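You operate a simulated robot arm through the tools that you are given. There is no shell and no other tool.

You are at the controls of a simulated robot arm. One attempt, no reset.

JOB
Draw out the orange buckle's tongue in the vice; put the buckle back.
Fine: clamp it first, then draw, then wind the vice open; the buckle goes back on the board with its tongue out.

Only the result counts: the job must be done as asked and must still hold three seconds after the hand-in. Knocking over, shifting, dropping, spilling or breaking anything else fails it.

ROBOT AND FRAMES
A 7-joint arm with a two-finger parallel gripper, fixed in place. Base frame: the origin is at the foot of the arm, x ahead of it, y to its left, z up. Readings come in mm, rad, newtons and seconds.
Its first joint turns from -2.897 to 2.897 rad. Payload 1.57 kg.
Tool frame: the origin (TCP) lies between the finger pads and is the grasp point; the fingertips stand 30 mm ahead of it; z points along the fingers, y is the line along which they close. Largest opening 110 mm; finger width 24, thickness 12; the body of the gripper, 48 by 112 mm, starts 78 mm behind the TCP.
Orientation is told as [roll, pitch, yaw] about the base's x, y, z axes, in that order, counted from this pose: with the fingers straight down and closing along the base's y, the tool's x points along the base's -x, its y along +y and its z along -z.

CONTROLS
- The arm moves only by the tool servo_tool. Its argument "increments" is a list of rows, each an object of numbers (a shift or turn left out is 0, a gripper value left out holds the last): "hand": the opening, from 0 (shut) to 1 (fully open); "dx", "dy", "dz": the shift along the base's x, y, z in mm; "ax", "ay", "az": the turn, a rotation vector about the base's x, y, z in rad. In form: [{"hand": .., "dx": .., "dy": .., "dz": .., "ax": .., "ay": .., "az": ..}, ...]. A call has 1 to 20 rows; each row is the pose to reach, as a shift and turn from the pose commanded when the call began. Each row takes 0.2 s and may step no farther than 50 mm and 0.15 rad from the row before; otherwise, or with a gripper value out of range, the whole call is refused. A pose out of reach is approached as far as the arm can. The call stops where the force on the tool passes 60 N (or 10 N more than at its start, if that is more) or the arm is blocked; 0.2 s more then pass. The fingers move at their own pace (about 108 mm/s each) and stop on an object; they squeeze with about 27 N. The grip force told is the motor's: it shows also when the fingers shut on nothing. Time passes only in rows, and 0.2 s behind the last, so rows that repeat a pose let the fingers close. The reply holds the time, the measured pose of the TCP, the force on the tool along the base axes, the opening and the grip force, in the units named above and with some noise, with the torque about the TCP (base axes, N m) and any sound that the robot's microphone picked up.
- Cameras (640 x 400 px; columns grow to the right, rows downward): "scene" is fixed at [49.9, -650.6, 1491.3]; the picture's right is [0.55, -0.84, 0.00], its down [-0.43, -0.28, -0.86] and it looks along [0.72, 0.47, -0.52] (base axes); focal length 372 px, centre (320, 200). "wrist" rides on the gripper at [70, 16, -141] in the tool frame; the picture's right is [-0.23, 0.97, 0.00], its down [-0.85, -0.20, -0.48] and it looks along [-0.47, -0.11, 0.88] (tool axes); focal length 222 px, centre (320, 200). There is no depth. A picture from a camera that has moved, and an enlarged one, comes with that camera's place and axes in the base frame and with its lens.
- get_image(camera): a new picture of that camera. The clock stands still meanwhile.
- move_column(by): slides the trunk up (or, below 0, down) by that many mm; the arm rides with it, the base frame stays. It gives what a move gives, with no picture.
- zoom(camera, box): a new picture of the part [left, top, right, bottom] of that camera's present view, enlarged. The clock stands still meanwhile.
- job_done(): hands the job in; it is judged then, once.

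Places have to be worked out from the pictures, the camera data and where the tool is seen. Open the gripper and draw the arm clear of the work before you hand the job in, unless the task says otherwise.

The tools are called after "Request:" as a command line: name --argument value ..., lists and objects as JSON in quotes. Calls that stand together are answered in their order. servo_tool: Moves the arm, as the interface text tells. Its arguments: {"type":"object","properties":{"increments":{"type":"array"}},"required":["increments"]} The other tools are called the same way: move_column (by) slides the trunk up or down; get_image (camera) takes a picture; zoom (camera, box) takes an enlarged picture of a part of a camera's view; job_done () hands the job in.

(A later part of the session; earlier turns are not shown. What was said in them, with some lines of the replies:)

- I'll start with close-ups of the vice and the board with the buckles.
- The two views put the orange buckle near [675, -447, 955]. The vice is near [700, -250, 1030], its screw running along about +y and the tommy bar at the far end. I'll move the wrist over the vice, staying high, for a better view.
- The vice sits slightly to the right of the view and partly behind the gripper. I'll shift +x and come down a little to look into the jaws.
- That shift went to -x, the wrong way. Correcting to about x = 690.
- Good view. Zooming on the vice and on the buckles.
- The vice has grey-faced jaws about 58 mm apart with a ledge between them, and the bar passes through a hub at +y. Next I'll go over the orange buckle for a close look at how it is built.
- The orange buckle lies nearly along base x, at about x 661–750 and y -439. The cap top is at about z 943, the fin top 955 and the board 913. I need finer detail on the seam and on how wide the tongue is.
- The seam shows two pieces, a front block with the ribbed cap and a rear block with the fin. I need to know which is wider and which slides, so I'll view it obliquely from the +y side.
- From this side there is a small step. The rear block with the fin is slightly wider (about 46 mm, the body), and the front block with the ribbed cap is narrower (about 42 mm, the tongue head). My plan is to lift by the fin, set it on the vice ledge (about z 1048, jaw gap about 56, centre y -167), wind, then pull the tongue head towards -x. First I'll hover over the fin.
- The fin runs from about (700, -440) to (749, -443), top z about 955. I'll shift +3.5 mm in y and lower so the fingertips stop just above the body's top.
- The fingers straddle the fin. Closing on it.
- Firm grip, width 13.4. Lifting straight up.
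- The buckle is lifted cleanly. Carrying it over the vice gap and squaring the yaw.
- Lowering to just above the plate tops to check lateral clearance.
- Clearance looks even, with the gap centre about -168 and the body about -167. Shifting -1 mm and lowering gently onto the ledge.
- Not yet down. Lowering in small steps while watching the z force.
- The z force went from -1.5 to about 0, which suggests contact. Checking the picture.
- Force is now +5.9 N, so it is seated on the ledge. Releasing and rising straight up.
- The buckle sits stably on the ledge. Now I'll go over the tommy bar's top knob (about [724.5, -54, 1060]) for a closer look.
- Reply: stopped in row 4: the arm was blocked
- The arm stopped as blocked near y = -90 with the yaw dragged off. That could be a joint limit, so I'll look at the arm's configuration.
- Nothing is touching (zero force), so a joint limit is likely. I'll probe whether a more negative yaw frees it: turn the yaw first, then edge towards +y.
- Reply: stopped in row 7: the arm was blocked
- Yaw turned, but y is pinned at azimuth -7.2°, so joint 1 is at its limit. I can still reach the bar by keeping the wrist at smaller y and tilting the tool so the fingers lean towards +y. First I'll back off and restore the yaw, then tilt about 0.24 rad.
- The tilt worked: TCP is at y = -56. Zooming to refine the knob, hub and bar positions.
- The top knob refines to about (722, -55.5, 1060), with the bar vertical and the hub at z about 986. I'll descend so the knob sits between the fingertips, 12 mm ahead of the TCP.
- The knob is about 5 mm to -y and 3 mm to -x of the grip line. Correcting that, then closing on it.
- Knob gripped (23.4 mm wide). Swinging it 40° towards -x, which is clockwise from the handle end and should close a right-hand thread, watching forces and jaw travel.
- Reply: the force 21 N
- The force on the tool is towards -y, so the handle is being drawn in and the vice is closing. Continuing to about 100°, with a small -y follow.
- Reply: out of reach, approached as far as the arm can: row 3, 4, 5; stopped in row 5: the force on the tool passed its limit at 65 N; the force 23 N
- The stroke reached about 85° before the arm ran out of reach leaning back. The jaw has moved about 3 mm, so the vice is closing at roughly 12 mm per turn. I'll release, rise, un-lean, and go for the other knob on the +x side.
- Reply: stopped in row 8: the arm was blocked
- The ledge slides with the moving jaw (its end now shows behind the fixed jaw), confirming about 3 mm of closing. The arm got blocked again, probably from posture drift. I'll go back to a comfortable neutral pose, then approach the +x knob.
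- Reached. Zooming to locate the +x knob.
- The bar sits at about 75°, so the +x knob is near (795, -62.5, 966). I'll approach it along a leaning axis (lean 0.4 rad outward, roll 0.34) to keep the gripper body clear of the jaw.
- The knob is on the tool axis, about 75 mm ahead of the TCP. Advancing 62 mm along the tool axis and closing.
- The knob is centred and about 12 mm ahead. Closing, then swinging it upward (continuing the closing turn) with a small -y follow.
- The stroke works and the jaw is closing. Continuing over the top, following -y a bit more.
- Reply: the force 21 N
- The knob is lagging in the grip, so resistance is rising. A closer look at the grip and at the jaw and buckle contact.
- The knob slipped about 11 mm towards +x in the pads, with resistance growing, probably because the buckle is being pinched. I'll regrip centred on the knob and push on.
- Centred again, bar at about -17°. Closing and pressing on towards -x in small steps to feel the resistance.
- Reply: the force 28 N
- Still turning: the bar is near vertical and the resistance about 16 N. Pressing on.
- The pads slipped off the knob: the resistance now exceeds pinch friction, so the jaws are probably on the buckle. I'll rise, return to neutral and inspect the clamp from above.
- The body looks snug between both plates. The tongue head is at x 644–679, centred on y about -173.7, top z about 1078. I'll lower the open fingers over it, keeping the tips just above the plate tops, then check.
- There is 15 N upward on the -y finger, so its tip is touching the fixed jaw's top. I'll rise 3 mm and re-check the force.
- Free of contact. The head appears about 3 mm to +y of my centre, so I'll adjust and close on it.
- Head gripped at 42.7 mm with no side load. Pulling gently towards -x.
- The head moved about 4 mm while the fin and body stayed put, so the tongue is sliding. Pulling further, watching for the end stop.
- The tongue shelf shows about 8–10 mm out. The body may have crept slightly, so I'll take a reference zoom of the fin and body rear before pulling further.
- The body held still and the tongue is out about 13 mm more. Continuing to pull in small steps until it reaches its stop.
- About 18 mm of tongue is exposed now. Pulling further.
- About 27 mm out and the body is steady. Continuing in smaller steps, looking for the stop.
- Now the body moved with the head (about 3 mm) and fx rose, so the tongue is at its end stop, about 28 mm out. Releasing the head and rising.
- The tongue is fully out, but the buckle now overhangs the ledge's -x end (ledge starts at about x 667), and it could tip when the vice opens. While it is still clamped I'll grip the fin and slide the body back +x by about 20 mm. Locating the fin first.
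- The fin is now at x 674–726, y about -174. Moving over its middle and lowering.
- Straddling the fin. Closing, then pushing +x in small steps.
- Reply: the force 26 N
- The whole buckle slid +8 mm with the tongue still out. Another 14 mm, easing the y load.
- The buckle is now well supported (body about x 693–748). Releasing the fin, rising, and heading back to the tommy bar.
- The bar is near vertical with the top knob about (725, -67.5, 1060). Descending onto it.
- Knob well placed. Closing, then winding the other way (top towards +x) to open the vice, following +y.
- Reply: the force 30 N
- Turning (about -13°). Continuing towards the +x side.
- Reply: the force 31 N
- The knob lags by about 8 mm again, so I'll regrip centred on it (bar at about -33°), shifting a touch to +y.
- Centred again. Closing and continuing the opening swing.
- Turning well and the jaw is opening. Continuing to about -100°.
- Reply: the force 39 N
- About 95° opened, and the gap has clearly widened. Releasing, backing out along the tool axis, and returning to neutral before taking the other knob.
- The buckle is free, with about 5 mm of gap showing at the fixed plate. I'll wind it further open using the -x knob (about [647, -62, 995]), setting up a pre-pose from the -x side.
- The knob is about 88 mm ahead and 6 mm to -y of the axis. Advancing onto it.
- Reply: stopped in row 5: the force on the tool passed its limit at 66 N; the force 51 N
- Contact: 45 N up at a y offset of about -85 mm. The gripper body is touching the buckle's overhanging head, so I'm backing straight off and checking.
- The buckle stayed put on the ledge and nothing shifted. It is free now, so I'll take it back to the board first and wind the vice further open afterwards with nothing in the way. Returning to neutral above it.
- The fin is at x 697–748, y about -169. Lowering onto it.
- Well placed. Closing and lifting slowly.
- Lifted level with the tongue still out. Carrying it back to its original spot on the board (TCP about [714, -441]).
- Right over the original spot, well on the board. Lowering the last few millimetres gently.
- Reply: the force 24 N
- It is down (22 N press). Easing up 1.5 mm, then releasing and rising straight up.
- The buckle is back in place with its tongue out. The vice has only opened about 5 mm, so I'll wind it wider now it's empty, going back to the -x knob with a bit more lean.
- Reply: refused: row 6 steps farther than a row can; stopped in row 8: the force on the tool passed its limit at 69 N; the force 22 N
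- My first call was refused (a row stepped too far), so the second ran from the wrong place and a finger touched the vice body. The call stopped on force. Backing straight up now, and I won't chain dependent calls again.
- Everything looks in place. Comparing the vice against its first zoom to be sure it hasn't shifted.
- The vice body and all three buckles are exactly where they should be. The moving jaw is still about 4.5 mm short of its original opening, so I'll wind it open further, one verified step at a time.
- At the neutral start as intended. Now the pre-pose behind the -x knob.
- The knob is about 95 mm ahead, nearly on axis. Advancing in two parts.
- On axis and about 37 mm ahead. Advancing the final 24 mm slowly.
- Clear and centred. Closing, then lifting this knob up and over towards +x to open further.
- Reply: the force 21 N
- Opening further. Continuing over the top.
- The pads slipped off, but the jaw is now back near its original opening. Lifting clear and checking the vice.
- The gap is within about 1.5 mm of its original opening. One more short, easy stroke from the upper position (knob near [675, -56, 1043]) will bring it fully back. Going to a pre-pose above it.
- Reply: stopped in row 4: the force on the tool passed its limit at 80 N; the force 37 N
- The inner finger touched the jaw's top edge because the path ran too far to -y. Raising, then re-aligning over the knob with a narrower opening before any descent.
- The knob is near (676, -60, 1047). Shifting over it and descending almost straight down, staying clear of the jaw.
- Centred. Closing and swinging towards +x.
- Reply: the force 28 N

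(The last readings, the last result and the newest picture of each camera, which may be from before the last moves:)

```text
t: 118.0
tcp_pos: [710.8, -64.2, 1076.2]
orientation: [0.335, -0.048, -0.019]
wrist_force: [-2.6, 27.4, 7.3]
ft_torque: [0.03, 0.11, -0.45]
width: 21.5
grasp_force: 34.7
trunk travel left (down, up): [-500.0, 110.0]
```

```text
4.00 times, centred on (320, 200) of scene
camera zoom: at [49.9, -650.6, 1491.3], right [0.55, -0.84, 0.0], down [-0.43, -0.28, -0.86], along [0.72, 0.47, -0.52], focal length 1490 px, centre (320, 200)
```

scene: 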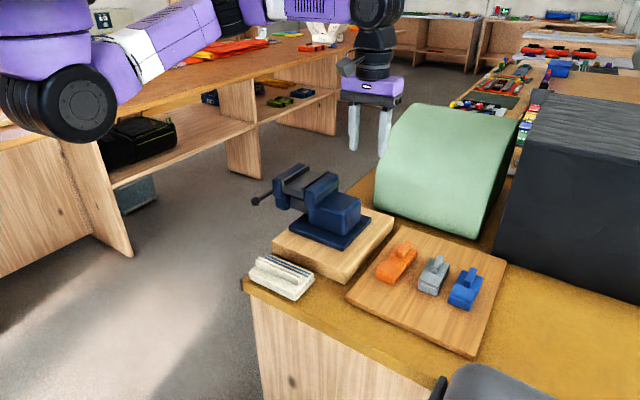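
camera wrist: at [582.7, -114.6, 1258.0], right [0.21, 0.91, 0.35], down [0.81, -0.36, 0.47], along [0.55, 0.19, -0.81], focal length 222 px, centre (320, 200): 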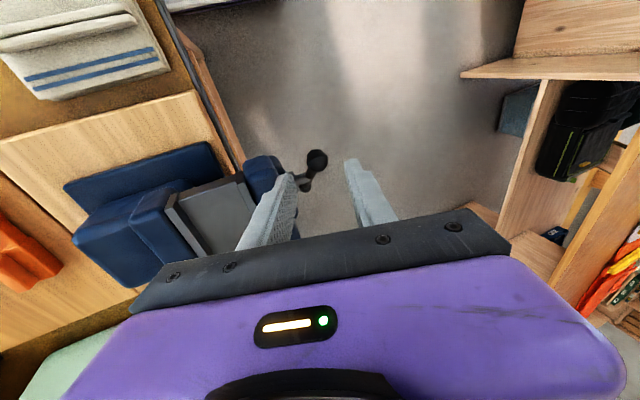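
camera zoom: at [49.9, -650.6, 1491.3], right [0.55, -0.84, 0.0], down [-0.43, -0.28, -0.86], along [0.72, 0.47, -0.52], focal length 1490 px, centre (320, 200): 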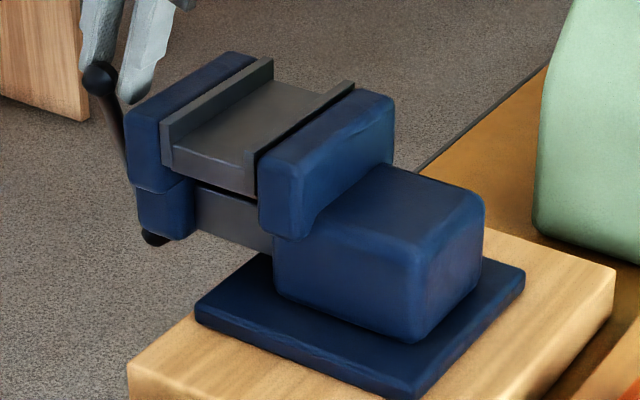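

The moving jaw is back at its original opening. Opening the fingers, lifting clear and withdrawing.

Request:
servo_tool --increments '[{"hand": 0.36}, {"hand": 0.36}, {"hand": 0.36}, {"dx": 2, "dz": 25}, {"dz": 65}, {"dz": 105, "dy": -15, "ax": -0.08}, {"dz": 130, "dy": -45, "ax": -0.17, "ay": 0.02}, {"dz": 135, "dy": -80, "ax": -0.26, "ay": 0.048}, {"dz": 135, "dy": -115, "ax": -0.335, "ay": 0.048, "az": 0.02}, {"dx": -20, "dz": 140, "dy": -140, "ax": -0.335, "ay": 0.048, "az": 0.02}, {"dx": -60, "dz": 150, "dy": -160, "ax": -0.335, "ay": 0.048, "az": 0.02}, {"hand": 0.8, "dx": -100, "dz": 170, "dy": -180, "ax": -0.335, "ay": 0.048, "az": 0.02}, {"hand": 0.8, "dx": -100, "dz": 170, "dy": -180, "ax": -0.335, "ay": 0.048, "az": 0.02}]'

Request:
get_image --camera "scene"

Request:
zoom --camera "scene" --box '[240, 150, 400, 250]'

Request:
zoom --camera "scene" --box '[340, 220, 500, 320]'

```text
t: 120.8
tcp_pos: [610.2, -244.2, 1245.4]
orientation: [-0.004, 0.002, 0.006]
wrist_force: [0.3, -0.8, -0.5]
ft_torque: [-0.03, 0.0, -0.01]
width: 88.0
grasp_force: 0.0
trunk travel left (down, up): [-500.0, 110.0]
```

```text
taken
```

scene: 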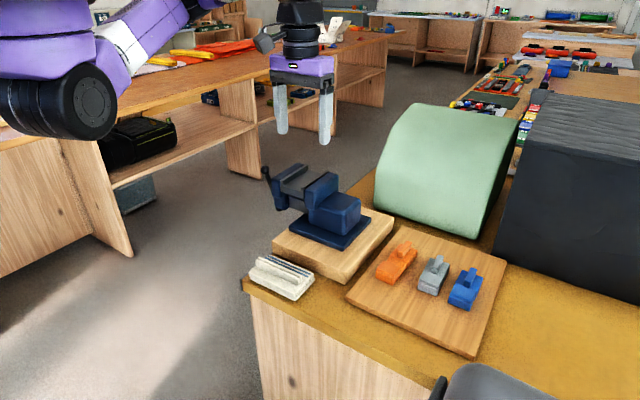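

```text
4.00 times, centred on (320, 200) of scene
camera zoom: at [49.9, -650.6, 1491.3], right [0.55, -0.84, 0.0], down [-0.43, -0.28, -0.86], along [0.72, 0.47, -0.52], focal length 1490 px, centre (320, 200)
```

zoom: 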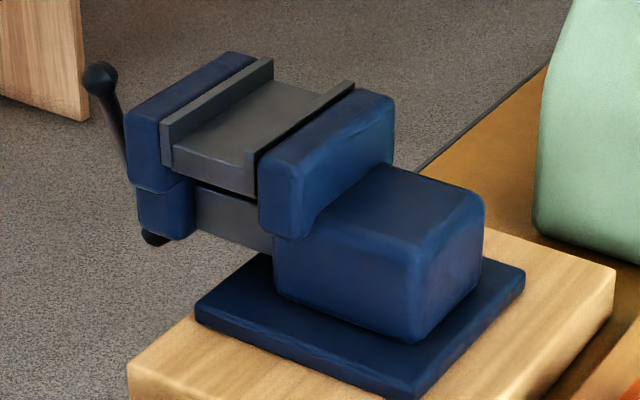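

```text
4.00 times, centred on (420, 270) of scene
camera zoom: at [49.9, -650.6, 1491.3], right [0.55, -0.84, 0.0], down [-0.43, -0.28, -0.86], along [0.72, 0.47, -0.52], focal length 1490 px, centre (-80, -80)
```

zoom: 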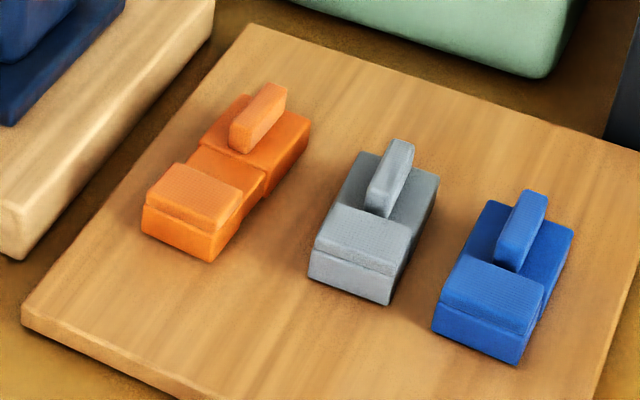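

The orange buckle is back on its spot with the tongue fully out, and the vice is wound open again. Nothing else has moved, and the arm is clear with the gripper open. Handing in.

Request:
job_done

```text
The job is handed in.
```

The orange buckle is back in its original spot on the board with its tongue drawn out to the stop, about 28 mm. The vice is wound open again to about its starting gap. The job is handed in, but no verdict has come back.

- **Clamp and draw:** I clamped the buckle in the vice before pulling the tongue. The body crept about 6 mm early in the pull and dragged another 3 mm or so at the stop. With the buckle still clamped, I slid it back about 22 mm so it would not tip off the ledge when the vice opened.
- **Bumps along the way:** The gripper touched the vice twice and the drawn tongue once. The worst was about 80 N on the jaw top. One of the vice contacts came from running a move after an earlier one had been refused. In the final pictures the vice body and the grey and blue buckles sit exactly where they started.

The gripper is open and the arm is clear of the work.
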